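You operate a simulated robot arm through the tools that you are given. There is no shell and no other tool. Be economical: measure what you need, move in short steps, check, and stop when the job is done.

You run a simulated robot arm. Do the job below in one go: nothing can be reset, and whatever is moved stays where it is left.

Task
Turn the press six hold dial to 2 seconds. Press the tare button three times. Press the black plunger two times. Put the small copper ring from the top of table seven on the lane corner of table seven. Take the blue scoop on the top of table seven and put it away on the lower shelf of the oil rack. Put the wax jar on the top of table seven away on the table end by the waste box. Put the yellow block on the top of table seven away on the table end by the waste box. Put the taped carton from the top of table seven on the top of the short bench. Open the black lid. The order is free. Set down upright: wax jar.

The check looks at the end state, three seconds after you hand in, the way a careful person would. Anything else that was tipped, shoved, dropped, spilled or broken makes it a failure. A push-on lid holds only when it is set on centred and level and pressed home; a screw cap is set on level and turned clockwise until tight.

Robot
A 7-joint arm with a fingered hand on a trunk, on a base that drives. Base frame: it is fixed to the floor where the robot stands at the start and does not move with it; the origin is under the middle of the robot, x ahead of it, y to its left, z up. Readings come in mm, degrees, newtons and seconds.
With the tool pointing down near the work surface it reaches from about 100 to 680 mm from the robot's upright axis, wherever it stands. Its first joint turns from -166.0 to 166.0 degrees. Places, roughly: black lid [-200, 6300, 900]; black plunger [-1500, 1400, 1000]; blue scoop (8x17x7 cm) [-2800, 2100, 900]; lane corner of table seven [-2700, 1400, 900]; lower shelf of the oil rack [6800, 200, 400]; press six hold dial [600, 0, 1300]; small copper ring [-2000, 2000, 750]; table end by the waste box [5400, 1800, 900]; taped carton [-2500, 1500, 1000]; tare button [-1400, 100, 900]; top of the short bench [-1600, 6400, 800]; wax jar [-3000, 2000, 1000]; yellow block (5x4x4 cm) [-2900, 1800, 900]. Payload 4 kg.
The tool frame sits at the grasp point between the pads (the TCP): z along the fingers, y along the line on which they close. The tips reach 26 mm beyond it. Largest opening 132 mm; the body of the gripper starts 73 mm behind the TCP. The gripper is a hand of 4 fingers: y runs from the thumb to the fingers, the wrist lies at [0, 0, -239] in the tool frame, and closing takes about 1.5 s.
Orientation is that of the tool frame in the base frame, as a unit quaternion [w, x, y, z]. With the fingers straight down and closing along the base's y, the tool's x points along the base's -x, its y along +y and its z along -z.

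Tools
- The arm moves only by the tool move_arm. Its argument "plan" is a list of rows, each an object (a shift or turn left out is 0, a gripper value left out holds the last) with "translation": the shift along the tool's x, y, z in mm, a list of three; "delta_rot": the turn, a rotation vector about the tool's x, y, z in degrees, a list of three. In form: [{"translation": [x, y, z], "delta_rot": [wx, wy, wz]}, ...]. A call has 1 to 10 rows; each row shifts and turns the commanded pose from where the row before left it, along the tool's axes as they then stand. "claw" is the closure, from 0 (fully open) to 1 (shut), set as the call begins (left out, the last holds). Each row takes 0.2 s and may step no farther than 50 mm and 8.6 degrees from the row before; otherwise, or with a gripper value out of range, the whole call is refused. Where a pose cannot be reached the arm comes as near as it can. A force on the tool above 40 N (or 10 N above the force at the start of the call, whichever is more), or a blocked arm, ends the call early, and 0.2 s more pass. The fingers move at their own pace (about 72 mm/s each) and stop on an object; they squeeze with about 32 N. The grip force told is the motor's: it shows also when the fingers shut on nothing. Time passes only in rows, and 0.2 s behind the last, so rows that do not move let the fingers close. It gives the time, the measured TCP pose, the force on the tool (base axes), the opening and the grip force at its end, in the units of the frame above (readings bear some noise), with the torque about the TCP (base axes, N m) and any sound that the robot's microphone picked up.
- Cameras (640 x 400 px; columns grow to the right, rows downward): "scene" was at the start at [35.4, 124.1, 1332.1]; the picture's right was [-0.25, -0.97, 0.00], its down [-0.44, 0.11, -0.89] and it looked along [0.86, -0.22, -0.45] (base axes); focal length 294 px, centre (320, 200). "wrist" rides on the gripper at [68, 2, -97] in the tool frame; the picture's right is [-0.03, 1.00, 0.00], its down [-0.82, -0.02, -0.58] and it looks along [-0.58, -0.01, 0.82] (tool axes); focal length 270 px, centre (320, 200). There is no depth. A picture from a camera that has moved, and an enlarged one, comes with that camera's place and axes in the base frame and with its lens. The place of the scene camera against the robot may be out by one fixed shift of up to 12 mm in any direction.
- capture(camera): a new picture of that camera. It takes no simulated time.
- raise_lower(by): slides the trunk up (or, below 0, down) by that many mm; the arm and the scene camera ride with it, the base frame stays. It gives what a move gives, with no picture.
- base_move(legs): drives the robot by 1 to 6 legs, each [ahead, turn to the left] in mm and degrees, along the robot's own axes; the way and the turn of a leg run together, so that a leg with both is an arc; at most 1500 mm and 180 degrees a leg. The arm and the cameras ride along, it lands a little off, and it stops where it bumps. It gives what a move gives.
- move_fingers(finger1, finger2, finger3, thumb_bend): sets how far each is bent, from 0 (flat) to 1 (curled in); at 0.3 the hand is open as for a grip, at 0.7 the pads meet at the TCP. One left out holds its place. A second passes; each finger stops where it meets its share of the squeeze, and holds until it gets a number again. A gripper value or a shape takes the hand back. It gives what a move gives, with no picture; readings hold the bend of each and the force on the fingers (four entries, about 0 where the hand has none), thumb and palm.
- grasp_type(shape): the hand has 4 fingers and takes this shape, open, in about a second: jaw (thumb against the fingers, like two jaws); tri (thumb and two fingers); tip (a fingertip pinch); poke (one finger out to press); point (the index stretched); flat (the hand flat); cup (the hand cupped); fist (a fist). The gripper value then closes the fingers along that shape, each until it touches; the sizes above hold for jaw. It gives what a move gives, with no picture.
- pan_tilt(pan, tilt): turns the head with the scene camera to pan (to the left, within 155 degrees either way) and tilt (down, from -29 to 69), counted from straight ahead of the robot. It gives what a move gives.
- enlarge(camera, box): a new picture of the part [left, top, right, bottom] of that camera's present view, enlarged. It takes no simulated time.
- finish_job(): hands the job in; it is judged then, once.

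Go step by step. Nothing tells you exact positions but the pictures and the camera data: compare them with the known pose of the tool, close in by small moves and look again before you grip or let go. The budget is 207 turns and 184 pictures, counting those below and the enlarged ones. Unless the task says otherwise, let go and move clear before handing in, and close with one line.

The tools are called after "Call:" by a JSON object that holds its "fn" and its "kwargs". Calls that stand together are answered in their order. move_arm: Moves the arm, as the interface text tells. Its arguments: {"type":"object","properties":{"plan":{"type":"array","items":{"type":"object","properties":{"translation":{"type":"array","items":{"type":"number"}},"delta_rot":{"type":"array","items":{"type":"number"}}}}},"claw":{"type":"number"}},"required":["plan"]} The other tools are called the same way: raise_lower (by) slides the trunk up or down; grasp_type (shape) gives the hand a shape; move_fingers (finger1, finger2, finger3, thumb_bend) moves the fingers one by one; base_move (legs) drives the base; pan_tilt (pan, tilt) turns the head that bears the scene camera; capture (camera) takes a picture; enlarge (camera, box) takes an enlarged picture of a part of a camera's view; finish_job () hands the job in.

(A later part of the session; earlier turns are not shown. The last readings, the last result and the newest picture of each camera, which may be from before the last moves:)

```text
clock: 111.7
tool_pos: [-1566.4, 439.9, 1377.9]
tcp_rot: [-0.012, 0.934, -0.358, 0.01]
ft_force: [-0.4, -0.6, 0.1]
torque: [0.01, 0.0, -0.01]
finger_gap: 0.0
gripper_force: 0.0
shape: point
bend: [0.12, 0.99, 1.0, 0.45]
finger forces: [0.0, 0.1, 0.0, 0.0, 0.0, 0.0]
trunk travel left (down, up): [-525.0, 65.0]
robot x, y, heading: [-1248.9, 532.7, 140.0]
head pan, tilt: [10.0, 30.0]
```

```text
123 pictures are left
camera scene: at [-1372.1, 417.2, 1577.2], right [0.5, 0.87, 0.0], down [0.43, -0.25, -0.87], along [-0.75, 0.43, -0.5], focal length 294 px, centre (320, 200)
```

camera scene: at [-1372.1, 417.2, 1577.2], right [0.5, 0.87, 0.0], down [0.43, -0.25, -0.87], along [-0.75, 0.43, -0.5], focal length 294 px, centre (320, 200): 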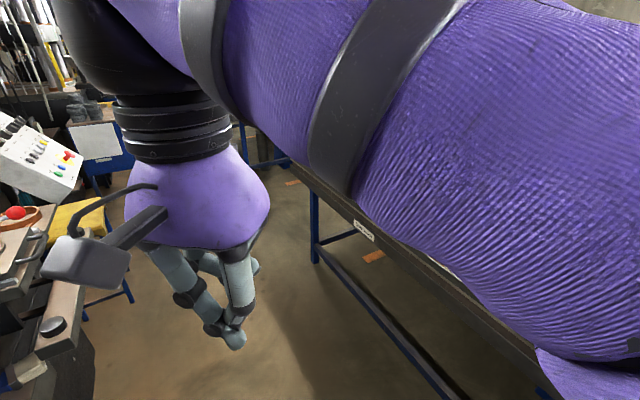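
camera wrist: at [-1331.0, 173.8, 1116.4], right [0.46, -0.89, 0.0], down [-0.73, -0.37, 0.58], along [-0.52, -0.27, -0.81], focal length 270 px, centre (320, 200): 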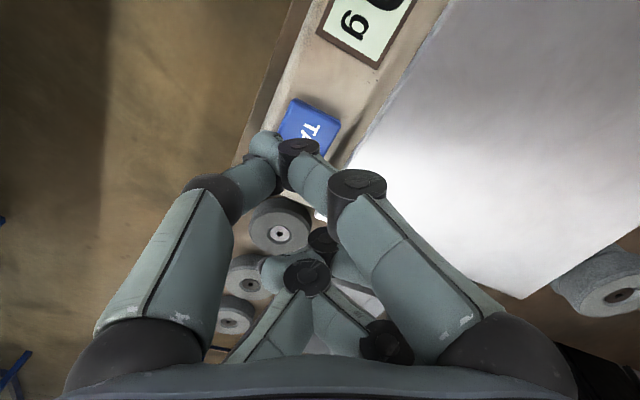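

The base itself is blocked here (lane is narrow by the cabinet). I zoom on the table label and its objects before choosing a route.

Call:
{"fn": "pan_tilt", "kwargs": {"pan": 55, "tilt": 15}}

Call:
{"fn": "enlarge", "kwargs": {"camera": "scene", "box": [380, 100, 640, 262]}}

Call:
{"fn": "pan_tilt", "kwargs": {"pan": -100, "tilt": 30}}

Call:
{"fn": "capture", "kwargs": {"camera": "scene"}}

```text
clock: 112.8
tool_pos: [-1566.8, 439.8, 1376.5]
tcp_rot: [-0.015, 0.933, -0.359, 0.011]
ft_force: [-0.7, -0.4, 0.1]
torque: [0.01, 0.01, -0.02]
finger_gap: 0.0
gripper_force: 0.0
shape: point
bend: [0.12, 0.99, 1.0, 0.45]
finger forces: [0.0, 0.1, 0.0, 0.1, 0.1, 0.0]
trunk travel left (down, up): [-525.0, 65.0]
robot x, y, heading: [-1247.1, 535.5, 140.0]
head pan, tilt: [55.0, 15.0]
```

```text
2.46 times, centred on (510, 181) of scene
camera zoom: at [-1386.1, 384.0, 1598.4], right [0.13, 0.99, 0.0], down [0.29, -0.04, -0.96], along [-0.95, 0.12, -0.29], focal length 724 px, centre (-148, 247)
```

zoom: 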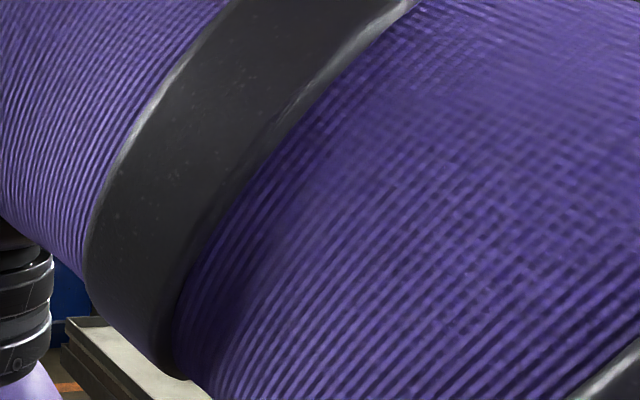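

```text
clock: 115.2
tool_pos: [-1566.8, 440.8, 1374.5]
tcp_rot: [-0.015, 0.933, -0.36, 0.011]
ft_force: [-0.1, -0.1, -0.3]
torque: [0.01, 0.02, -0.02]
finger_gap: 0.0
gripper_force: 0.0
shape: point
bend: [0.12, 0.99, 1.0, 0.45]
finger forces: [0.0, 0.0, 0.1, 0.0, 0.0, 0.1]
trunk travel left (down, up): [-525.0, 65.0]
robot x, y, heading: [-1250.1, 536.0, 139.8]
head pan, tilt: [-100.0, 30.0]
```

```text
121 pictures are left
camera scene: at [-1300.4, 463.7, 1584.3], right [1.0, 0.07, 0.0], down [0.03, -0.43, -0.9], along [-0.07, 0.9, -0.43], focal length 294 px, centre (320, 200)
```

scene: 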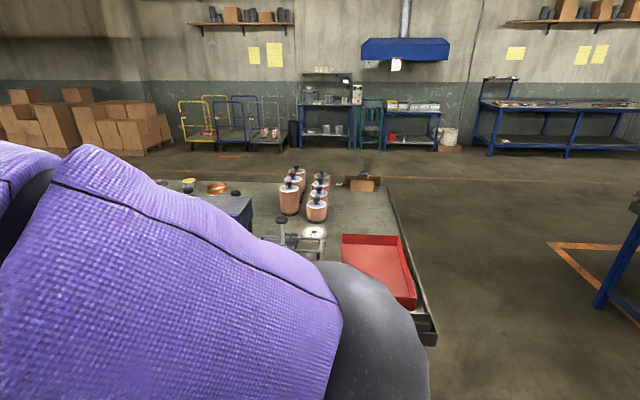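

Table seven's edge is at y≈1080 and the black plunger appears at about (-1526, 1448, 1000). I'll raise fully and drive along in an S to stand close and parallel to the table.

Call:
{"fn": "raise_lower", "kwargs": {"by": 60}}

Call:
{"fn": "base_move", "kwargs": {"legs": [[220, 0], [0, 20], [380, 0], [0, 20], [-250, 0]]}}

Call:
{"fn": "pan_tilt", "kwargs": {"pan": -90, "tilt": 40}}

Call:
{"fn": "capture", "kwargs": {"camera": "scene"}}

```text
clock: 116.2
tool_pos: [-1567.0, 442.1, 1435.5]
tcp_rot: [-0.014, 0.933, -0.361, 0.011]
ft_force: [-0.4, -0.2, 0.0]
torque: [0.0, 0.02, -0.01]
finger_gap: 0.0
gripper_force: 0.1
shape: point
bend: [0.12, 0.99, 1.0, 0.45]
finger forces: [0.0, 0.0, 0.0, 0.0, 0.1, 0.0]
trunk travel left (down, up): [-585.0, 5.0]
robot x, y, heading: [-1247.3, 533.6, 140.0]
head pan, tilt: [-100.0, 30.0]
```

```text
clock: 123.6
tool_pos: [-1711.2, 531.3, 1435.9]
tcp_rot: [-0.017, 1.0, -0.021, 0.006]
ft_force: [-0.3, -0.2, 0.6]
torque: [0.0, 0.03, 0.03]
finger_gap: 0.2
gripper_force: 0.1
shape: point
bend: [0.12, 1.0, 1.0, 0.45]
finger forces: [0.1, 0.0, 0.0, 0.0, 0.1, 0.0]
trunk travel left (down, up): [-585.0, 5.0]
robot x, y, heading: [-1524.6, 805.5, -180.3]
head pan, tilt: [-100.0, 30.0]
```

```text
clock: 124.3
tool_pos: [-1713.4, 529.6, 1432.0]
tcp_rot: [-0.023, 0.999, -0.026, 0.008]
ft_force: [0.4, -0.2, 0.0]
torque: [0.01, 0.0, -0.01]
finger_gap: 0.1
gripper_force: 0.0
shape: point
bend: [0.12, 1.0, 1.0, 0.45]
finger forces: [0.0, 0.0, 0.0, 0.0, 0.1, 0.0]
trunk travel left (down, up): [-585.0, 5.0]
robot x, y, heading: [-1523.7, 806.7, -180.2]
head pan, tilt: [-90.0, 40.0]
```

```text
120 pictures are left
camera scene: at [-1519.6, 712.3, 1634.4], right [0.73, 0.68, 0.0], down [0.36, -0.38, -0.85], along [-0.58, 0.62, -0.53], focal length 294 px, centre (320, 200)
```

scene: 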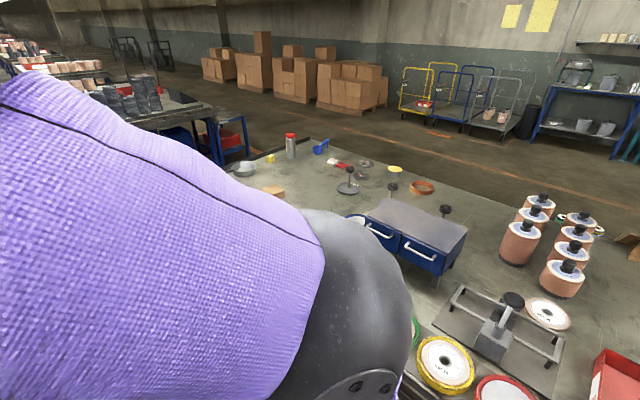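

I can see the plunger device, scoop, ring and the rest on table seven. The plunger knob is at about (-1506, 1362, 1065). I swing the arm around the front toward the table side.

Call:
{"fn": "move_arm", "kwargs": {"plan": [{"translation": [-38, -30, 0]}, {"translation": [-38, -30, 0]}, {"translation": [-38, -30, 0]}, {"translation": [-10, -48, 0]}, {"translation": [-10, -48, 0]}, {"translation": [-10, -48, 0]}, {"translation": [0, -48, 0], "delta_rot": [0, 0, 8]}, {}]}}

```text
clock: 126.1
tool_pos: [-1844.2, 819.3, 1444.1]
tcp_rot: [-0.018, 0.996, -0.09, 0.004]
ft_force: [0.1, 0.0, 0.3]
torque: [-0.03, 0.01, 0.03]
finger_gap: 0.0
gripper_force: 0.0
shape: point
bend: [0.12, 1.0, 1.0, 0.45]
finger forces: [0.0, 0.0, 0.1, 0.0, 0.0, 0.0]
trunk travel left (down, up): [-585.0, 5.0]
robot x, y, heading: [-1523.3, 807.4, -179.9]
head pan, tilt: [-90.0, 40.0]
```

Call:
{"fn": "move_arm", "kwargs": {"plan": [{"translation": [0, -46, 0], "delta_rot": [0, 0, 8.2]}, {"translation": [0, -46, 0], "delta_rot": [0, 0, 8.2]}, {"translation": [0, -46, 0], "delta_rot": [0, 0, 8.2]}, {"translation": [0, -46, 0], "delta_rot": [0, 0, 8.2]}, {"translation": [0, -46, 0], "delta_rot": [0, 0, 8.2]}, {"translation": [0, -46, 0], "delta_rot": [0, 0, 8.2]}, {"translation": [0, -46, 0], "delta_rot": [0, 0, 8.2]}, {"translation": [0, -46, 0], "delta_rot": [0, 0, 8.2]}, {"translation": [0, -46, 0], "delta_rot": [0, 0, 8.2]}, {"translation": [0, -46, 0], "delta_rot": [0, 0, 8.2]}]}}

Call:
{"fn": "pan_tilt", "kwargs": {"pan": -80, "tilt": 40}}

Call:
{"fn": "capture", "kwargs": {"camera": "scene"}}

Call:
{"fn": "capture", "kwargs": {"camera": "wrist"}}

```text
clock: 128.3
tool_pos: [-1532.3, 1106.4, 1456.0]
tcp_rot: [0.016, -0.692, 0.722, 0.007]
ft_force: [-0.5, -1.2, 0.0]
torque: [0.01, -0.01, 0.0]
finger_gap: 0.1
gripper_force: 0.0
shape: point
bend: [0.12, 1.0, 1.0, 0.45]
finger forces: [0.1, 0.0, 0.1, 0.1, 0.0, 0.1]
trunk travel left (down, up): [-585.0, 5.0]
robot x, y, heading: [-1520.4, 804.8, -180.1]
head pan, tilt: [-90.0, 40.0]
```

```text
clock: 129.1
tool_pos: [-1533.3, 1104.9, 1456.8]
tcp_rot: [0.016, -0.692, 0.721, 0.007]
ft_force: [0.7, -1.3, 0.8]
torque: [-0.02, 0.01, 0.02]
finger_gap: 0.1
gripper_force: 0.1
shape: point
bend: [0.12, 1.0, 1.0, 0.45]
finger forces: [0.0, 0.0, 0.0, 0.0, 0.0, 0.0]
trunk travel left (down, up): [-585.0, 5.0]
robot x, y, heading: [-1525.2, 806.0, -179.8]
head pan, tilt: [-80.0, 40.0]
```

```text
119 pictures are left
camera scene: at [-1473.0, 730.7, 1621.9], right [0.98, 0.17, 0.0], down [0.11, -0.63, -0.77], along [-0.13, 0.75, -0.64], focal length 294 px, centre (320, 200)
```

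scene: 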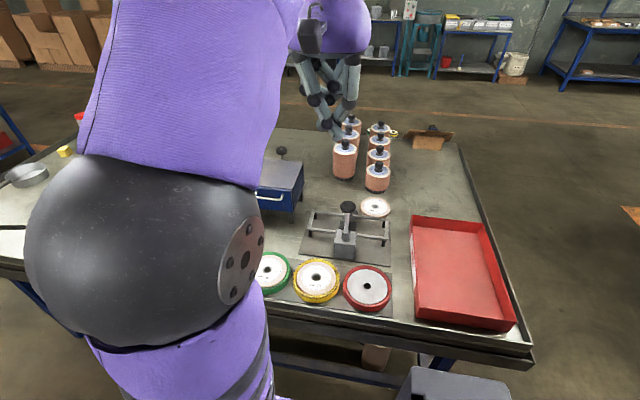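

```text
118 pictures are left
camera wrist: at [-1539.2, 1034.1, 1550.9], right [-1.0, 0.07, -0.01], down [0.05, 0.79, 0.61], along [0.05, 0.6, -0.8], focal length 270 px, centre (320, 200)
```

wrist: 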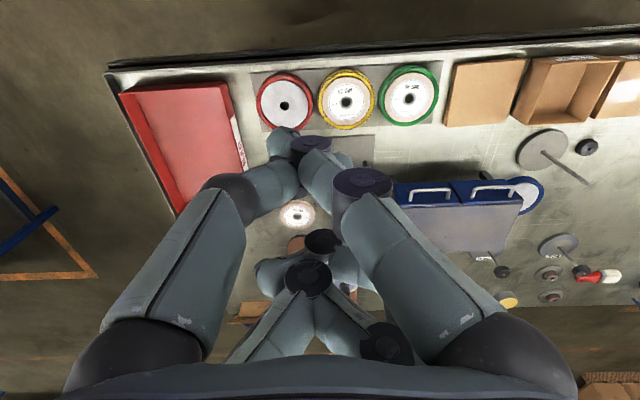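

The knob at (-1504, 1362, 1065) is confirmed by two views. I bring the fingertip above it.

Call:
{"fn": "move_arm", "kwargs": {"plan": [{"translation": [-30, -1, 36], "delta_rot": [-0.77, 1.83, 0]}, {"translation": [-30, -1, 36]}, {"translation": [-30, -1, 36]}, {"translation": [-30, -1, 36]}, {"translation": [-30, -1, 36]}, {"translation": [-30, -1, 36]}, {"translation": [-30, -1, 36]}, {"translation": [-30, -1, 30]}, {"translation": [-30, -1, 30]}, {}]}}

Call:
{"fn": "capture", "kwargs": {"camera": "scene"}}

Call:
{"fn": "capture", "kwargs": {"camera": "wrist"}}

```text
clock: 131.2
tool_pos: [-1512.3, 1377.1, 1145.4]
tcp_rot: [-0.001, -0.692, 0.722, 0.001]
ft_force: [-0.6, 0.0, -0.4]
torque: [-0.01, -0.02, -0.02]
finger_gap: 0.0
gripper_force: 0.1
shape: point
bend: [0.12, 1.0, 1.0, 0.45]
finger forces: [0.1, 0.0, 0.0, 0.0, 0.0, 0.0]
trunk travel left (down, up): [-585.0, 5.0]
robot x, y, heading: [-1525.1, 804.8, -180.1]
head pan, tilt: [-80.0, 40.0]
```

```text
117 pictures are left
camera scene: at [-1473.1, 731.1, 1621.9], right [0.98, 0.17, 0.0], down [0.11, -0.63, -0.77], along [-0.13, 0.75, -0.64], focal length 294 px, centre (320, 200)
```

scene: 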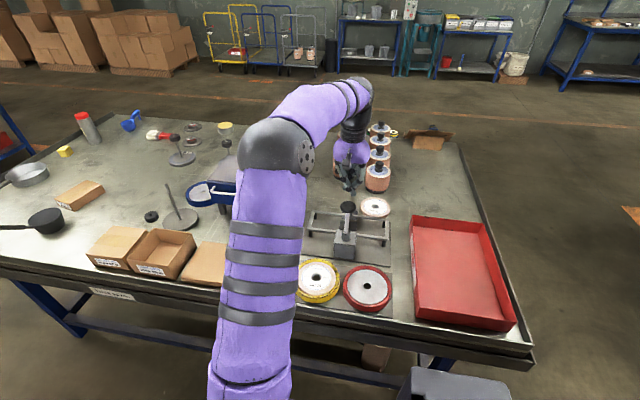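

```text
116 pictures are left
camera wrist: at [-1518.5, 1308.3, 1242.9], right [-1.0, 0.07, 0.0], down [0.06, 0.81, 0.58], along [0.04, 0.58, -0.82], focal length 270 px, centre (320, 200)
```

wrist: 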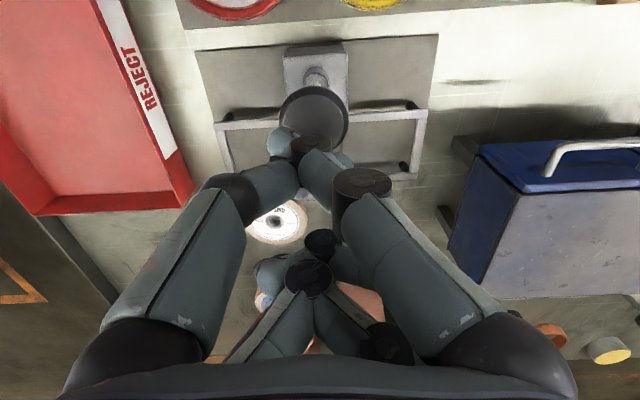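

Fingertip needs to shift about 14 mm in -x. Then I lower toward the knob.

Call:
{"fn": "move_arm", "kwargs": {"plan": [{"translation": [0, 14, 10]}, {"translation": [0, 0, 15]}, {}]}}

Call:
{"fn": "enlarge", "kwargs": {"camera": "scene", "box": [310, 150, 390, 230]}}

Call:
{"fn": "enlarge", "kwargs": {"camera": "wrist", "box": [220, 60, 420, 185]}}

```text
clock: 132.1
tool_pos: [-1526.7, 1376.4, 1121.3]
tcp_rot: [-0.001, -0.692, 0.722, 0.0]
ft_force: [-0.2, -0.3, -0.7]
torque: [-0.03, 0.0, 0.01]
finger_gap: 0.0
gripper_force: 0.0
shape: point
bend: [0.12, 1.0, 1.0, 0.45]
finger forces: [0.0, 0.0, 0.0, 0.1, 0.1, 0.0]
trunk travel left (down, up): [-585.0, 5.0]
robot x, y, heading: [-1529.9, 806.1, -180.2]
head pan, tilt: [-80.0, 40.0]
```

```text
5.00 times, centred on (350, 190) of scene
camera zoom: at [-1473.0, 730.9, 1621.9], right [0.98, 0.17, 0.0], down [0.11, -0.63, -0.77], along [-0.13, 0.75, -0.64], focal length 1470 px, centre (170, 250)
```

zoom: 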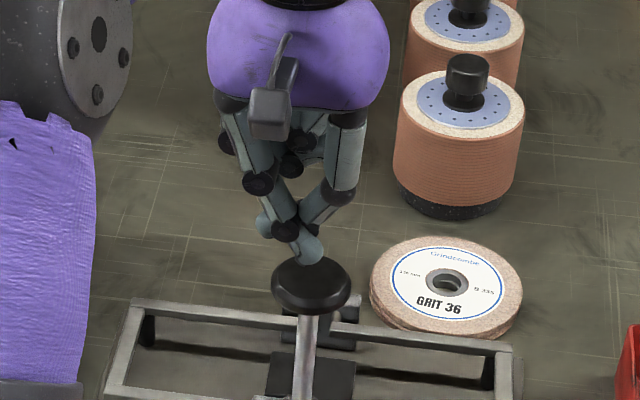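

```text
3.20 times, centred on (320, 122) of wrist
camera zoom: at [-1532.0, 1308.0, 1217.9], right [-1.0, 0.07, 0.0], down [0.06, 0.81, 0.58], along [0.04, 0.58, -0.82], focal length 865 px, centre (320, 448)
```

zoom: 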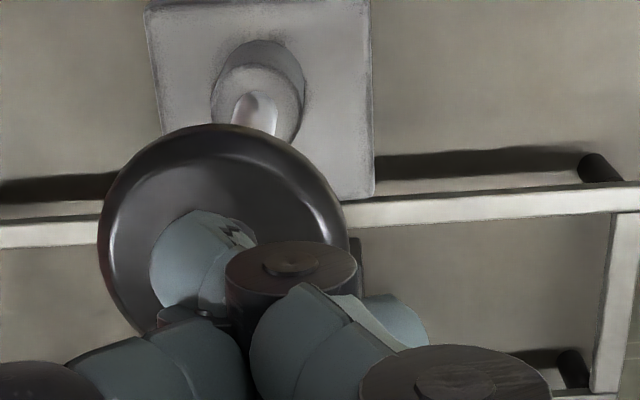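

Aligned. I lower in small steps until contact and click.

Call:
{"fn": "move_arm", "kwargs": {"plan": [{"translation": [0, 0, 5]}, {"translation": [0, 0, 5]}, {"translation": [0, 0, 5]}, {}]}}

Call:
{"fn": "move_arm", "kwargs": {"plan": [{"translation": [0, 0, 4]}, {"translation": [0, 0, 4]}, {}]}}

Call:
{"fn": "enlarge", "kwargs": {"camera": "scene", "box": [310, 170, 390, 250]}}

```text
clock: 133.1
tool_pos: [-1527.4, 1374.3, 1106.0]
tcp_rot: [-0.001, -0.692, 0.722, 0.001]
ft_force: [-0.1, 0.2, -0.5]
torque: [-0.01, 0.0, -0.01]
finger_gap: 0.0
gripper_force: 0.1
shape: point
bend: [0.12, 1.0, 1.0, 0.45]
finger forces: [0.0, 0.0, 0.0, 0.0, 0.0, 0.0]
trunk travel left (down, up): [-585.0, 5.0]
robot x, y, heading: [-1521.7, 804.1, -180.2]
head pan, tilt: [-80.0, 40.0]
```

```text
clock: 133.8
tool_pos: [-1527.6, 1375.2, 1099.5]
tcp_rot: [0.0, -0.692, 0.722, 0.002]
ft_force: [0.2, -0.1, 2.5]
torque: [-0.04, -0.04, 0.0]
finger_gap: 0.2
gripper_force: 0.2
shape: point
bend: [0.12, 1.0, 1.0, 0.45]
finger forces: [0.0, 0.0, 0.1, 0.0, 0.1, 0.0]
trunk travel left (down, up): [-585.0, 5.0]
robot x, y, heading: [-1528.0, 803.4, -179.9]
head pan, tilt: [-80.0, 40.0]
```

```text
5.00 times, centred on (350, 210) of scene
camera zoom: at [-1473.1, 730.5, 1621.9], right [0.98, 0.17, 0.0], down [0.11, -0.63, -0.77], along [-0.13, 0.75, -0.64], focal length 1470 px, centre (170, 150)
```

zoom: 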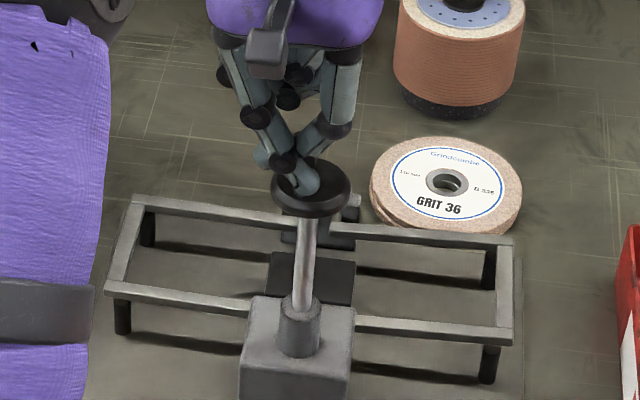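

Call:
{"fn": "move_arm", "kwargs": {"plan": [{"translation": [0, 0, 4]}, {"translation": [0, 0, 4]}, {}]}}

Call:
{"fn": "move_arm", "kwargs": {"plan": [{"translation": [0, 0, 4]}, {"translation": [0, 0, 4]}, {}]}}

```text
clock: 134.7
tool_pos: [-1527.7, 1374.7, 1090.9]
tcp_rot: [-0.001, -0.692, 0.722, 0.001]
ft_force: [-0.4, 1.2, 2.8]
torque: [-0.08, -0.04, 0.0]
finger_gap: 0.1
gripper_force: 0.1
shape: point
bend: [0.12, 1.0, 1.0, 0.45]
finger forces: [0.1, 0.1, 0.0, 0.0, 0.0, 0.0]
trunk travel left (down, up): [-585.0, 5.0]
robot x, y, heading: [-1526.3, 810.1, -180.0]
head pan, tilt: [-80.0, 40.0]
```

```text
clock: 135.4
tool_pos: [-1527.5, 1375.6, 1082.1]
tcp_rot: [0.0, -0.693, 0.721, 0.001]
ft_force: [-0.8, -1.0, 3.2]
torque: [-0.03, -0.08, 0.03]
finger_gap: 0.3
gripper_force: 0.2
shape: point
bend: [0.12, 1.0, 1.0, 0.45]
finger forces: [0.0, 0.0, 0.0, 0.0, 0.0, 0.1]
trunk travel left (down, up): [-585.0, 5.0]
robot x, y, heading: [-1526.2, 808.4, -179.9]
head pan, tilt: [-80.0, 40.0]
```

It compresses against a light spring; no click yet. I continue down.

Call:
{"fn": "move_arm", "kwargs": {"plan": [{"translation": [0, 0, 4]}, {"translation": [0, 0, 4]}, {}]}}

Call:
{"fn": "move_arm", "kwargs": {"plan": [{"translation": [0, 0, 4]}, {"translation": [0, 0, 4]}, {}]}}

Call:
{"fn": "enlarge", "kwargs": {"camera": "scene", "box": [310, 170, 390, 250]}}

```text
clock: 136.2
tool_pos: [-1526.7, 1374.8, 1075.3]
tcp_rot: [0.001, -0.692, 0.722, 0.001]
ft_force: [0.5, -0.2, 3.8]
torque: [-0.1, -0.05, 0.0]
finger_gap: 0.2
gripper_force: 0.0
shape: point
bend: [0.13, 1.0, 1.0, 0.45]
finger forces: [0.0, 0.0, 0.0, 0.0, 0.0, 0.0]
trunk travel left (down, up): [-585.0, 5.0]
robot x, y, heading: [-1526.5, 804.6, -180.0]
head pan, tilt: [-80.0, 40.0]
```

```text
clock: 137.1
tool_pos: [-1527.1, 1374.5, 1067.0]
tcp_rot: [0.0, -0.692, 0.722, 0.001]
ft_force: [0.2, 0.9, 4.5]
torque: [-0.06, -0.1, 0.03]
finger_gap: 0.0
gripper_force: 0.0
shape: point
bend: [0.13, 1.0, 1.0, 0.45]
finger forces: [0.0, 0.0, 0.0, 0.0, 0.0, 0.0]
trunk travel left (down, up): [-585.0, 5.0]
robot x, y, heading: [-1524.5, 804.5, -179.9]
head pan, tilt: [-80.0, 40.0]
```

```text
5.00 times, centred on (350, 210) of scene
camera zoom: at [-1473.1, 730.6, 1621.9], right [0.98, 0.17, 0.0], down [0.11, -0.63, -0.77], along [-0.13, 0.75, -0.64], focal length 1470 px, centre (170, 150)
```

zoom: 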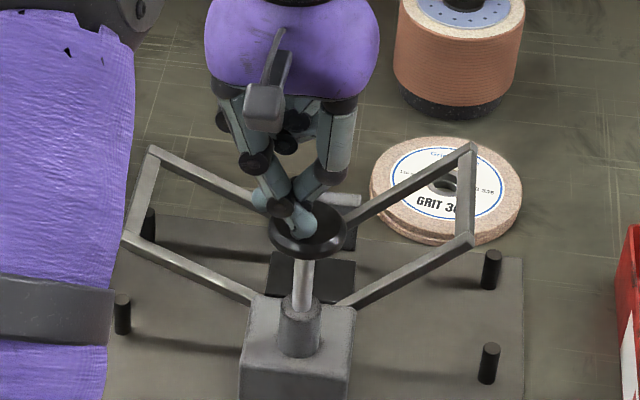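

The frame arms rise as the plunger goes down, so it works through its stroke. I continue until it clicks or bottoms out.

Call:
{"fn": "move_arm", "kwargs": {"plan": [{"translation": [0, 0, 4]}, {"translation": [0, 0, 4]}, {"translation": [0, 0, 3]}, {}]}}

Call:
{"fn": "move_arm", "kwargs": {"plan": [{"translation": [0, 0, 3]}, {"translation": [0, 0, 3]}, {"translation": [0, 0, 3]}, {}]}}

Call:
{"fn": "enlarge", "kwargs": {"camera": "scene", "box": [310, 170, 390, 250]}}

```text
clock: 138.1
tool_pos: [-1527.4, 1374.8, 1054.6]
tcp_rot: [0.0, -0.692, 0.722, 0.001]
ft_force: [-0.6, -0.4, 2.2]
torque: [-0.04, -0.04, -0.01]
finger_gap: 0.0
gripper_force: 0.1
shape: point
bend: [0.13, 1.0, 1.0, 0.45]
finger forces: [0.1, 0.1, 0.0, 0.0, 0.0, 0.0]
trunk travel left (down, up): [-585.0, 5.0]
robot x, y, heading: [-1525.0, 804.2, -180.1]
head pan, tilt: [-80.0, 40.0]
```

```text
clock: 139.1
tool_pos: [-1527.1, 1374.2, 1046.3]
tcp_rot: [0.0, -0.692, 0.722, 0.001]
ft_force: [-0.7, 0.1, 4.5]
torque: [-0.04, -0.02, -0.01]
finger_gap: 0.0
gripper_force: 0.0
shape: point
bend: [0.12, 1.0, 1.0, 0.45]
finger forces: [0.0, 0.0, 0.0, 0.0, 0.0, 0.0]
trunk travel left (down, up): [-585.0, 5.0]
robot x, y, heading: [-1523.9, 806.0, -179.5]
head pan, tilt: [-80.0, 40.0]
```

```text
5.00 times, centred on (350, 210) of scene
camera zoom: at [-1473.1, 730.6, 1621.9], right [0.98, 0.17, 0.0], down [0.11, -0.63, -0.77], along [-0.13, 0.75, -0.64], focal length 1470 px, centre (170, 150)
```

zoom: 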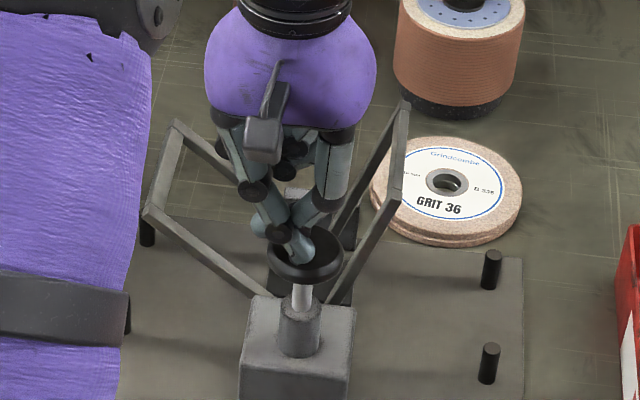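

Call:
{"fn": "move_arm", "kwargs": {"plan": [{"translation": [0, 0, 3]}, {"translation": [0, 0, 3]}, {}]}}

Call:
{"fn": "move_arm", "kwargs": {"plan": [{"translation": [0, 0, 3]}, {"translation": [0, 0, 3]}, {}]}}

Call:
{"fn": "enlarge", "kwargs": {"camera": "scene", "box": [310, 170, 390, 250]}}

```text
clock: 139.8
tool_pos: [-1526.7, 1374.6, 1040.3]
tcp_rot: [-0.001, -0.692, 0.722, 0.001]
ft_force: [0.0, -0.9, 3.6]
torque: [-0.09, -0.06, 0.0]
finger_gap: 0.2
gripper_force: 0.0
shape: point
bend: [0.13, 1.0, 1.0, 0.45]
finger forces: [0.0, 0.0, 0.1, 0.1, 0.0, 0.0]
trunk travel left (down, up): [-585.0, 5.0]
robot x, y, heading: [-1524.6, 804.6, -180.1]
head pan, tilt: [-80.0, 40.0]
```

```text
clock: 140.7
tool_pos: [-1528.0, 1375.8, 1035.2]
tcp_rot: [0.0, -0.692, 0.722, 0.002]
ft_force: [-0.3, -1.1, 3.6]
torque: [-0.11, -0.07, 0.0]
finger_gap: 0.0
gripper_force: 0.1
shape: point
bend: [0.13, 1.0, 1.0, 0.45]
finger forces: [0.0, 0.0, 0.0, 0.1, 0.0, 0.0]
trunk travel left (down, up): [-585.0, 5.0]
robot x, y, heading: [-1525.1, 805.0, -180.1]
head pan, tilt: [-80.0, 40.0]
```

```text
5.00 times, centred on (350, 210) of scene
camera zoom: at [-1473.1, 730.4, 1621.9], right [0.98, 0.17, 0.0], down [0.11, -0.63, -0.77], along [-0.13, 0.75, -0.64], focal length 1470 px, centre (170, 150)
```

zoom: 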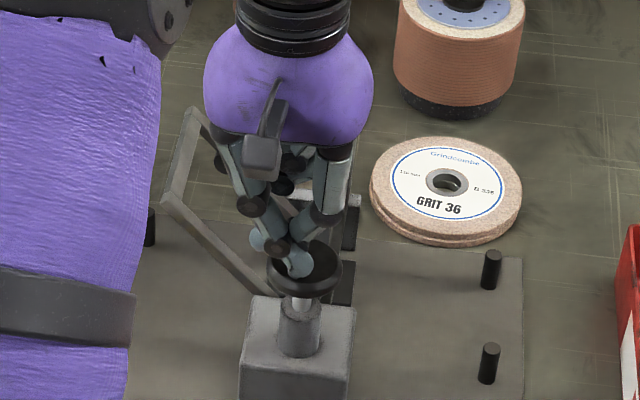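

Call:
{"fn": "move_arm", "kwargs": {"plan": [{"translation": [0, 0, 3]}, {"translation": [0, 0, 3]}, {"translation": [0, 0, 3]}, {}]}}

Call:
{"fn": "move_arm", "kwargs": {"plan": [{"translation": [0, 0, 3]}, {"translation": [0, 0, 3]}, {}]}}

Call:
{"fn": "enlarge", "kwargs": {"camera": "scene", "box": [310, 170, 390, 250]}}

```text
clock: 141.7
tool_pos: [-1527.0, 1375.5, 1024.3]
tcp_rot: [0.0, -0.691, 0.722, 0.001]
ft_force: [1.2, -0.7, 3.9]
torque: [-0.05, -0.04, 0.02]
finger_gap: 0.0
gripper_force: 0.1
shape: point
bend: [0.13, 1.0, 1.0, 0.45]
finger forces: [0.0, 0.0, 0.0, 0.0, 0.0, 0.1]
trunk travel left (down, up): [-585.0, 5.0]
robot x, y, heading: [-1523.3, 800.6, -180.2]
head pan, tilt: [-80.0, 40.0]
```

```text
clock: 142.4
tool_pos: [-1528.4, 1375.6, 1019.6]
tcp_rot: [0.0, -0.692, 0.722, 0.001]
ft_force: [0.8, -1.5, 3.5]
torque: [-0.09, -0.09, 0.01]
finger_gap: 0.1
gripper_force: 0.1
shape: point
bend: [0.13, 1.0, 1.0, 0.45]
finger forces: [0.0, 0.1, 0.0, 0.0, 0.0, 0.1]
trunk travel left (down, up): [-585.0, 5.0]
robot x, y, heading: [-1525.6, 802.3, -179.9]
head pan, tilt: [-80.0, 40.0]
heard: click
```

```text
5.00 times, centred on (350, 210) of scene
camera zoom: at [-1473.1, 730.5, 1621.9], right [0.98, 0.17, 0.0], down [0.11, -0.63, -0.77], along [-0.13, 0.75, -0.64], focal length 1470 px, centre (170, 150)
```

zoom: 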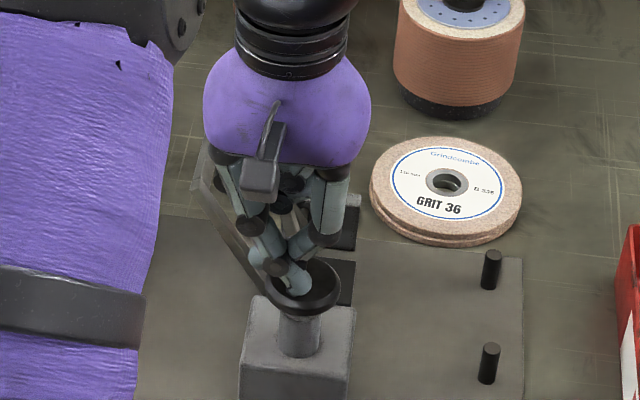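

First full stroke clicked at TCP z≈1020. I lift fully so it returns, then press again.

Call:
{"fn": "move_arm", "kwargs": {"plan": [{"translation": [0, 0, -15]}, {"translation": [0, 0, -15]}, {"translation": [0, 0, -15]}, {"translation": [0, 0, -15]}, {"translation": [0, 0, -15]}, {"translation": [0, 0, -15]}, {"translation": [0, 0, -10]}, {}]}}

Call:
{"fn": "enlarge", "kwargs": {"camera": "scene", "box": [310, 170, 390, 250]}}

```text
clock: 144.2
tool_pos: [-1528.5, 1376.1, 1119.4]
tcp_rot: [-0.001, -0.692, 0.721, 0.0]
ft_force: [-0.4, 0.3, 1.0]
torque: [-0.03, 0.0, -0.01]
finger_gap: 0.0
gripper_force: 0.0
shape: point
bend: [0.12, 1.0, 1.0, 0.46]
finger forces: [0.1, 0.1, 0.0, 0.0, 0.1, 0.0]
trunk travel left (down, up): [-585.0, 5.0]
robot x, y, heading: [-1525.1, 803.3, -180.1]
head pan, tilt: [-80.0, 40.0]
```

```text
5.00 times, centred on (350, 210) of scene
camera zoom: at [-1473.1, 730.8, 1621.9], right [0.98, 0.17, 0.0], down [0.11, -0.63, -0.77], along [-0.13, 0.75, -0.64], focal length 1470 px, centre (170, 150)
```

zoom: 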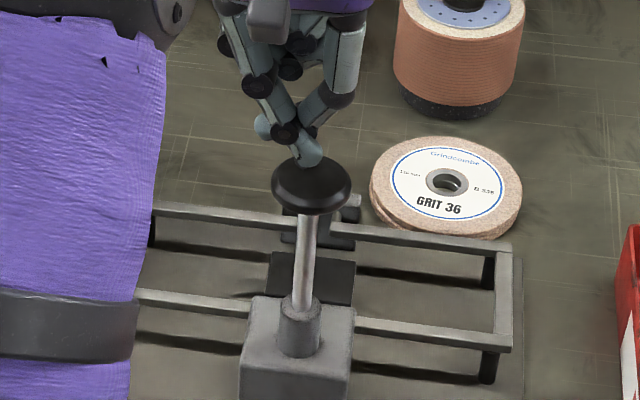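

The plunger is back up. Second stroke now.

Call:
{"fn": "move_arm", "kwargs": {"plan": [{"translation": [0, 0, 12]}, {"translation": [0, 0, 12]}, {"translation": [0, 0, 12]}, {"translation": [0, 0, 12]}, {"translation": [0, 0, 12]}, {"translation": [0, 0, 12]}, {"translation": [0, 0, 12]}, {"translation": [0, 0, 9]}, {"translation": [0, 0, 7]}, {}]}}

```text
clock: 146.4
tool_pos: [-1527.0, 1375.6, 1019.6]
tcp_rot: [-0.001, -0.692, 0.722, 0.001]
ft_force: [0.9, 1.1, 4.5]
torque: [-0.02, -0.09, 0.0]
finger_gap: 0.1
gripper_force: 0.0
shape: point
bend: [0.14, 1.0, 1.0, 0.46]
finger forces: [0.0, 0.1, 0.0, 0.1, 0.0, 0.1]
trunk travel left (down, up): [-585.0, 5.0]
robot x, y, heading: [-1528.9, 802.3, -179.8]
head pan, tilt: [-80.0, 40.0]
heard: click
```

Second click. I lift clear and study the table objects.

Call:
{"fn": "move_arm", "kwargs": {"plan": [{"translation": [0, 0, -30]}, {"translation": [0, 0, -30]}, {"translation": [0, 0, -40]}, {"translation": [0, 0, -45]}, {"translation": [30, 0, -40]}, {"translation": [30, 0, -40]}, {"translation": [30, 0, -40]}, {"translation": [30, 0, -40]}, {}]}}

Call:
{"fn": "pan_tilt", "kwargs": {"pan": -60, "tilt": 30}}

Call:
{"fn": "capture", "kwargs": {"camera": "scene"}}

Call:
{"fn": "enlarge", "kwargs": {"camera": "scene", "box": [200, 100, 440, 250]}}

```text
clock: 148.4
tool_pos: [-1530.9, 1254.4, 1325.3]
tcp_rot: [-0.001, -0.693, 0.721, 0.0]
ft_force: [-0.7, -0.4, -0.4]
torque: [0.0, 0.0, 0.01]
finger_gap: 0.2
gripper_force: 0.0
shape: point
bend: [0.12, 1.0, 1.0, 0.46]
finger forces: [0.0, 0.0, 0.1, 0.0, 0.1, 0.0]
trunk travel left (down, up): [-585.0, 5.0]
robot x, y, heading: [-1526.0, 804.7, -180.1]
head pan, tilt: [-80.0, 40.0]
```

```text
clock: 149.3
tool_pos: [-1532.6, 1256.6, 1325.5]
tcp_rot: [0.0, -0.692, 0.722, 0.003]
ft_force: [-0.3, -0.6, 0.5]
torque: [-0.02, 0.0, 0.0]
finger_gap: 0.0
gripper_force: 0.2
shape: point
bend: [0.11, 1.0, 1.0, 0.46]
finger forces: [0.0, 0.0, 0.0, 0.1, 0.0, 0.1]
trunk travel left (down, up): [-585.0, 5.0]
robot x, y, heading: [-1523.7, 807.3, -179.9]
head pan, tilt: [-60.0, 30.0]
```

```text
107 pictures are left
camera scene: at [-1503.5, 725.4, 1637.2], right [0.87, 0.5, 0.0], down [0.25, -0.43, -0.87], along [-0.43, 0.75, -0.5], focal length 294 px, centre (320, 200)
```

scene: 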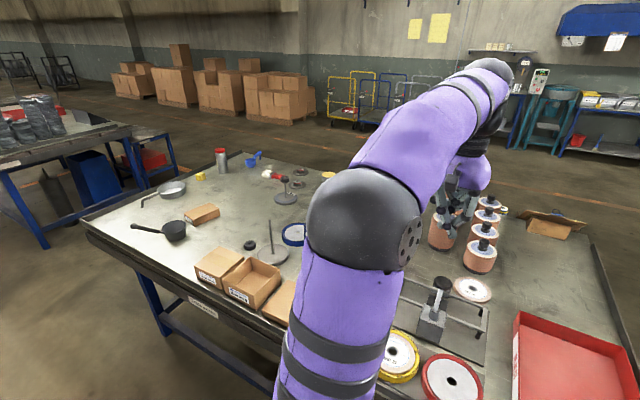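

```text
2.67 times, centred on (320, 175) of scene
camera zoom: at [-1503.5, 725.4, 1637.2], right [0.87, 0.5, 0.0], down [0.25, -0.43, -0.87], along [-0.43, 0.75, -0.5], focal length 784 px, centre (320, 267)
```

zoom: 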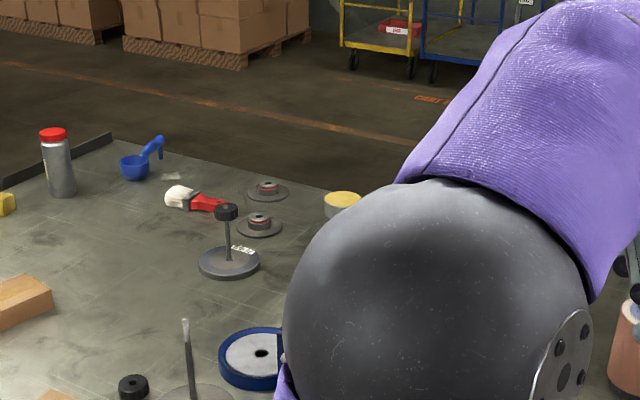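

The objects are clear: red-capped jar, blue scoop, yellow block near the far -x end, brown carton at about (-2523, 1434). I switch the hand to jaw and drive along the lane to reach the carton first.

Call:
{"fn": "enlarge", "kwargs": {"camera": "scene", "box": [80, 140, 320, 340]}}

Call:
{"fn": "grasp_type", "kwargs": {"shape": "jaw"}}

Call:
{"fn": "base_move", "kwargs": {"legs": [[950, 0]]}}

Call:
{"fn": "capture", "kwargs": {"camera": "scene"}}

Call:
{"fn": "capture", "kwargs": {"camera": "wrist"}}

```text
2.00 times, centred on (200, 240) of scene
camera zoom: at [-1503.5, 725.4, 1637.2], right [0.87, 0.5, 0.0], down [0.25, -0.43, -0.87], along [-0.43, 0.75, -0.5], focal length 588 px, centre (560, 120)
```

zoom: 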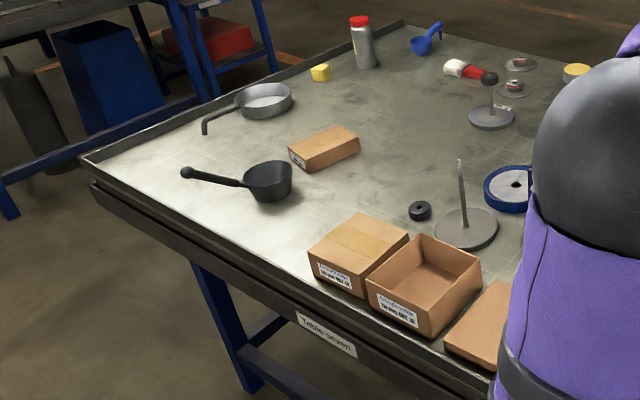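

```text
clock: 150.2
tool_pos: [-1532.1, 1255.5, 1324.6]
tcp_rot: [-0.001, -0.692, 0.722, 0.001]
ft_force: [0.5, -0.1, 0.4]
torque: [0.0, 0.01, 0.0]
finger_gap: 132.1
gripper_force: 0.0
shape: jaw
bend: [0.3, 0.3, 0.3, 0.3]
finger forces: [0.0, 0.0, 0.1, 0.0, 0.0, 0.0]
trunk travel left (down, up): [-585.0, 5.0]
robot x, y, heading: [-1521.7, 803.2, -180.0]
head pan, tilt: [-60.0, 30.0]
```

```text
clock: 155.1
tool_pos: [-2472.0, 1254.5, 1324.5]
tcp_rot: [0.0, -0.693, 0.721, 0.001]
ft_force: [-0.2, -0.6, -0.4]
torque: [0.03, 0.01, 0.01]
finger_gap: 132.0
gripper_force: 0.2
shape: jaw
bend: [0.3, 0.3, 0.3, 0.3]
finger forces: [0.0, 0.0, 0.1, 0.1, 0.0, 0.1]
trunk travel left (down, up): [-585.0, 5.0]
robot x, y, heading: [-2463.7, 800.9, -179.8]
head pan, tilt: [-60.0, 30.0]
```

```text
104 pictures are left
camera scene: at [-2443.0, 724.5, 1637.2], right [0.87, 0.5, 0.0], down [0.25, -0.43, -0.87], along [-0.43, 0.75, -0.5], focal length 294 px, centre (320, 200)
```

scene: 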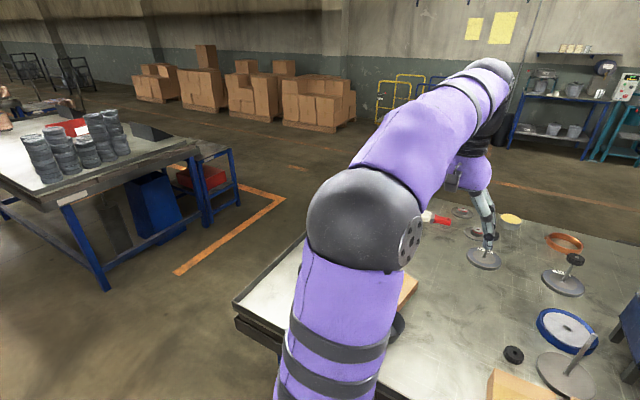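

```text
103 pictures are left
camera wrist: at [-2476.6, 1187.0, 1421.5], right [-1.0, 0.07, 0.0], down [0.05, 0.81, 0.58], along [0.04, 0.58, -0.82], focal length 270 px, centre (320, 200)
```

wrist: 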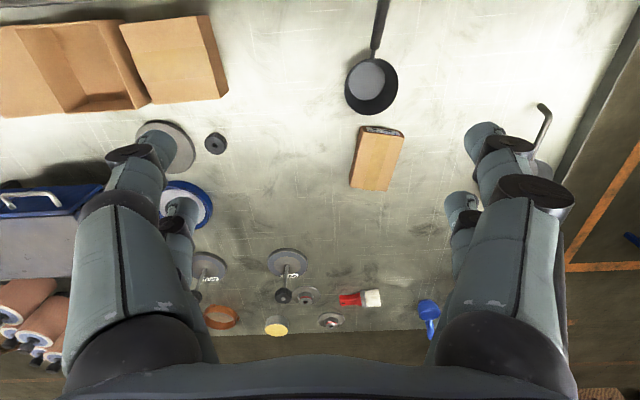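

Two candidates for the taped carton; I enlarge both in the wrist view.

Call:
{"fn": "enlarge", "kwargs": {"camera": "wrist", "box": [320, 90, 440, 210]}}

Call:
{"fn": "enlarge", "kwargs": {"camera": "wrist", "box": [0, 0, 240, 150]}}

Call:
{"fn": "enlarge", "kwargs": {"camera": "wrist", "box": [170, 220, 460, 350]}}

```text
3.33 times, centred on (380, 150) of wrist
camera zoom: at [-2476.6, 1187.0, 1421.5], right [-1.0, 0.07, 0.0], down [0.05, 0.81, 0.58], along [0.04, 0.58, -0.82], focal length 901 px, centre (120, 367)
```

zoom: 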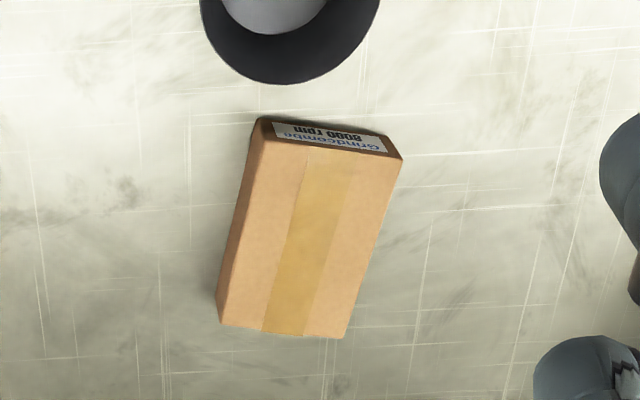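

```text
2.67 times, centred on (120, 75) of wrist
camera zoom: at [-2476.6, 1187.0, 1421.5], right [-1.0, 0.07, 0.0], down [0.05, 0.81, 0.58], along [0.04, 0.58, -0.82], focal length 721 px, centre (853, 533)
```

zoom: 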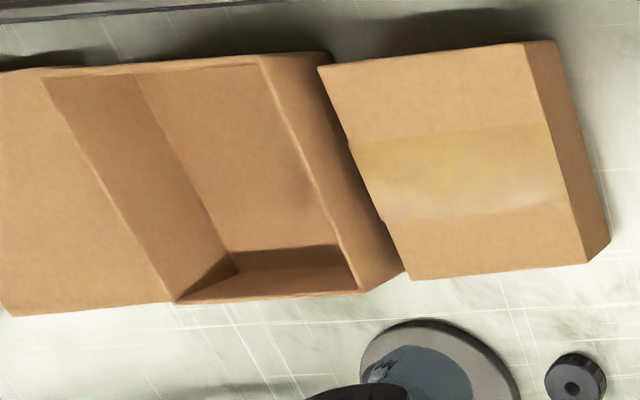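

```text
2.21 times, centred on (315, 285) of wrist
camera zoom: at [-2476.6, 1187.0, 1421.5], right [-1.0, 0.07, 0.0], down [0.05, 0.81, 0.58], along [0.04, 0.58, -0.82], focal length 596 px, centre (331, 12)
```

zoom: 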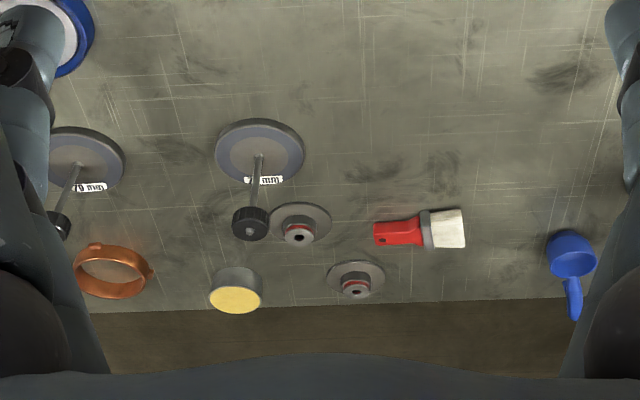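

The small taped carton at about (-2570, 1450) matches the given place. I align the base and bring the open hand above it.

Call:
{"fn": "base_move", "kwargs": {"legs": [[100, 0]]}}

Call:
{"fn": "move_arm", "kwargs": {"plan": [{"translation": [-45, 0, 0], "delta_rot": [0, 0, 5]}, {"translation": [-45, 0, 0], "delta_rot": [0, 0, 5]}, {"translation": [-30, 0, 40]}, {"translation": [-30, 0, 40]}, {"translation": [-10, 0, 48]}, {"translation": [0, 0, 50]}, {"translation": [0, 0, 50]}, {}]}}

Call:
{"fn": "capture", "kwargs": {"camera": "wrist"}}

```text
clock: 156.2
tool_pos: [-2572.0, 1255.1, 1324.9]
tcp_rot: [0.0, -0.693, 0.721, 0.001]
ft_force: [-0.5, -0.1, 0.4]
torque: [-0.01, -0.02, -0.01]
finger_gap: 131.8
gripper_force: 0.0
shape: jaw
bend: [0.3, 0.3, 0.3, 0.3]
finger forces: [0.0, 0.0, 0.1, 0.0, 0.1, 0.0]
trunk travel left (down, up): [-585.0, 5.0]
robot x, y, heading: [-2563.4, 801.3, -179.9]
head pan, tilt: [-60.0, 30.0]
```

```text
clock: 158.0
tool_pos: [-2550.7, 1414.2, 1097.1]
tcp_rot: [0.0, -0.628, 0.779, 0.0]
ft_force: [-0.7, -0.1, 0.5]
torque: [0.03, -0.01, -0.01]
finger_gap: 131.8
gripper_force: 0.1
shape: jaw
bend: [0.3, 0.3, 0.3, 0.3]
finger forces: [0.0, 0.0, 0.0, 0.1, 0.0, 0.0]
trunk travel left (down, up): [-585.0, 5.0]
robot x, y, heading: [-2567.1, 804.3, -179.7]
head pan, tilt: [-60.0, 30.0]
```

```text
99 pictures are left
camera wrist: at [-2567.5, 1347.5, 1193.9], right [-0.97, 0.24, 0.0], down [0.19, 0.79, 0.58], along [0.14, 0.56, -0.82], focal length 270 px, centre (320, 200)
```

wrist: 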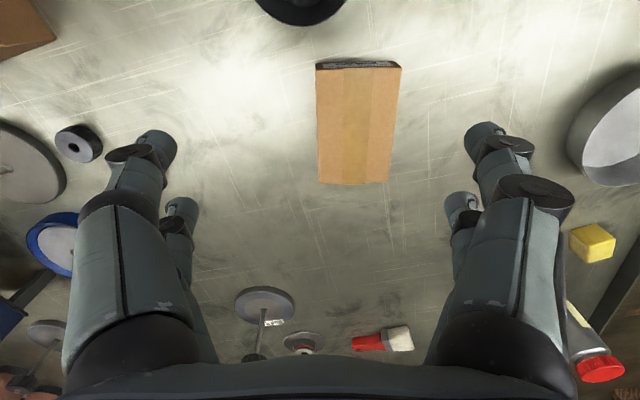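

Call:
{"fn": "move_arm", "kwargs": {"plan": [{"translation": [-17, 18, 25]}, {"translation": [-17, 18, 25]}, {"translation": [0, 0, 45]}, {"translation": [0, 0, 40]}, {}]}}

Call:
{"fn": "capture", "kwargs": {"camera": "wrist"}}

Call:
{"fn": "capture", "kwargs": {"camera": "scene"}}

```text
clock: 159.2
tool_pos: [-2577.2, 1454.9, 961.1]
tcp_rot: [-0.001, -0.628, 0.778, 0.001]
ft_force: [-0.4, -0.4, -0.6]
torque: [0.01, 0.01, -0.01]
finger_gap: 131.9
gripper_force: 0.1
shape: jaw
bend: [0.3, 0.3, 0.3, 0.3]
finger forces: [0.0, 0.1, 0.0, 0.1, 0.0, 0.0]
trunk travel left (down, up): [-585.0, 5.0]
robot x, y, heading: [-2564.2, 802.9, -179.8]
head pan, tilt: [-60.0, 30.0]
```

```text
98 pictures are left
camera wrist: at [-2595.4, 1388.7, 1058.9], right [-0.97, 0.24, 0.0], down [0.19, 0.79, 0.58], along [0.14, 0.56, -0.82], focal length 270 px, centre (320, 200)
```

wrist: 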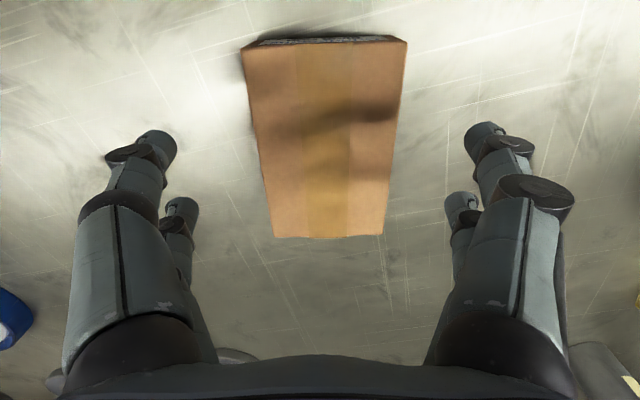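

```text
97 pictures are left
camera scene: at [-2543.1, 724.6, 1637.2], right [0.87, 0.5, 0.0], down [0.25, -0.43, -0.87], along [-0.43, 0.75, -0.5], focal length 294 px, centre (320, 200)
```

scene: 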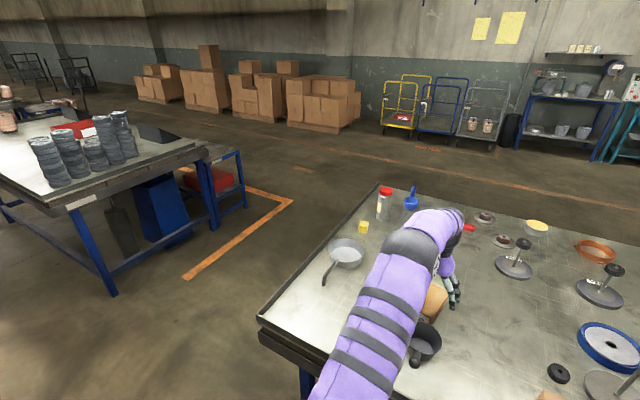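

Call:
{"fn": "move_arm", "kwargs": {"plan": [{"translation": [-1, 6, 20]}, {"translation": [0, 0, 30]}, {"translation": [0, 0, 12]}, {}]}}

Call:
{"fn": "capture", "kwargs": {"camera": "wrist"}}

```text
clock: 160.2
tool_pos: [-2584.1, 1457.2, 899.8]
tcp_rot: [-0.001, -0.627, 0.779, 0.001]
ft_force: [0.0, 1.2, -0.3]
torque: [0.02, 0.01, 0.02]
finger_gap: 131.9
gripper_force: 0.1
shape: jaw
bend: [0.3, 0.3, 0.3, 0.3]
finger forces: [0.0, 0.0, 0.0, 0.0, 0.0, 0.1]
trunk travel left (down, up): [-585.0, 5.0]
robot x, y, heading: [-2564.0, 804.9, -179.9]
head pan, tilt: [-60.0, 30.0]
```

```text
96 pictures are left
camera wrist: at [-2601.7, 1390.9, 996.9], right [-0.97, 0.24, 0.0], down [0.2, 0.79, 0.58], along [0.14, 0.56, -0.82], focal length 270 px, centre (320, 200)
```

wrist: 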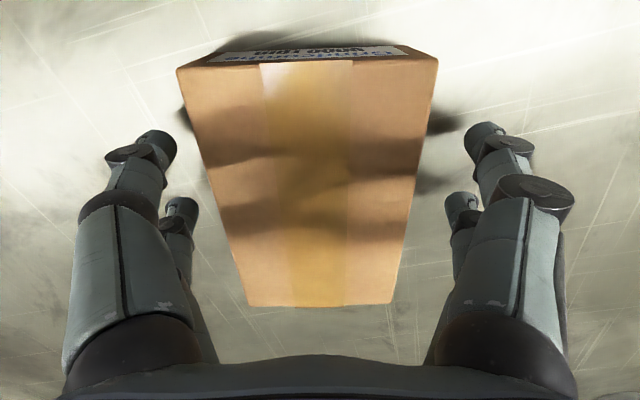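

Well centred. I go down 20 mm more, watching force, and close.

Call:
{"fn": "move_arm", "kwargs": {"plan": [{"translation": [0, 0, 8]}, {"translation": [0, 0, 7]}, {"translation": [0, 0, 5]}, {}]}}

Call:
{"fn": "move_arm", "kwargs": {"plan": [{}, {}, {}, {}, {}, {}, {}, {}], "claw": 1.0}}

Call:
{"fn": "capture", "kwargs": {"camera": "wrist"}}

```text
clock: 161.2
tool_pos: [-2585.3, 1457.0, 883.4]
tcp_rot: [0.002, -0.627, 0.779, 0.003]
ft_force: [-2.8, -0.1, 22.7]
torque: [-0.35, -0.61, -0.03]
finger_gap: 131.5
gripper_force: 0.2
shape: jaw
bend: [0.3, 0.3, 0.3, 0.29]
finger forces: [4.1, 3.2, 3.5, 0.0, 12.6, 0.1]
trunk travel left (down, up): [-585.0, 5.0]
robot x, y, heading: [-2562.9, 804.3, -179.8]
head pan, tilt: [-60.0, 30.0]
```

```text
clock: 161.6
tool_pos: [-2583.2, 1459.6, 886.9]
tcp_rot: [0.004, -0.627, 0.779, 0.005]
ft_force: [1.2, -1.5, 13.3]
torque: [-0.17, 0.15, 0.08]
finger_gap: 88.0
gripper_force: 31.7
shape: jaw
bend: [0.7, 0.68, 0.67, 0.58]
finger forces: [37.6, 30.7, 33.6, 0.0, 31.4, 0.0]
trunk travel left (down, up): [-585.0, 5.0]
robot x, y, heading: [-2561.9, 801.5, -180.0]
head pan, tilt: [-60.0, 30.0]
stopped in row 1: the force on the tool passed its limit at 48 N (the readings are from after the stop); the commanded pose is now the measured one
```

```text
95 pictures are left
camera wrist: at [-2600.0, 1392.9, 983.4], right [-0.97, 0.24, 0.0], down [0.19, 0.78, 0.59], along [0.14, 0.57, -0.81], focal length 270 px, centre (320, 200)
```

wrist: 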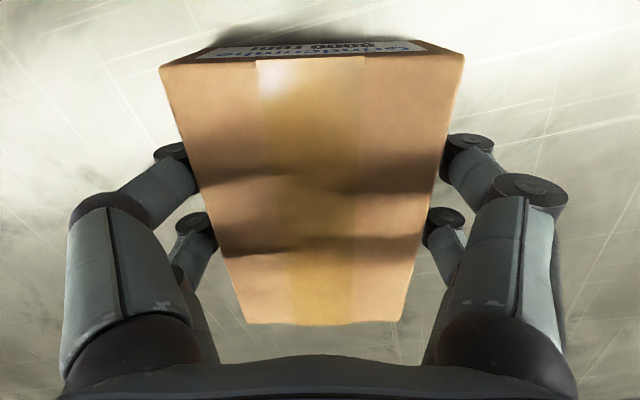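

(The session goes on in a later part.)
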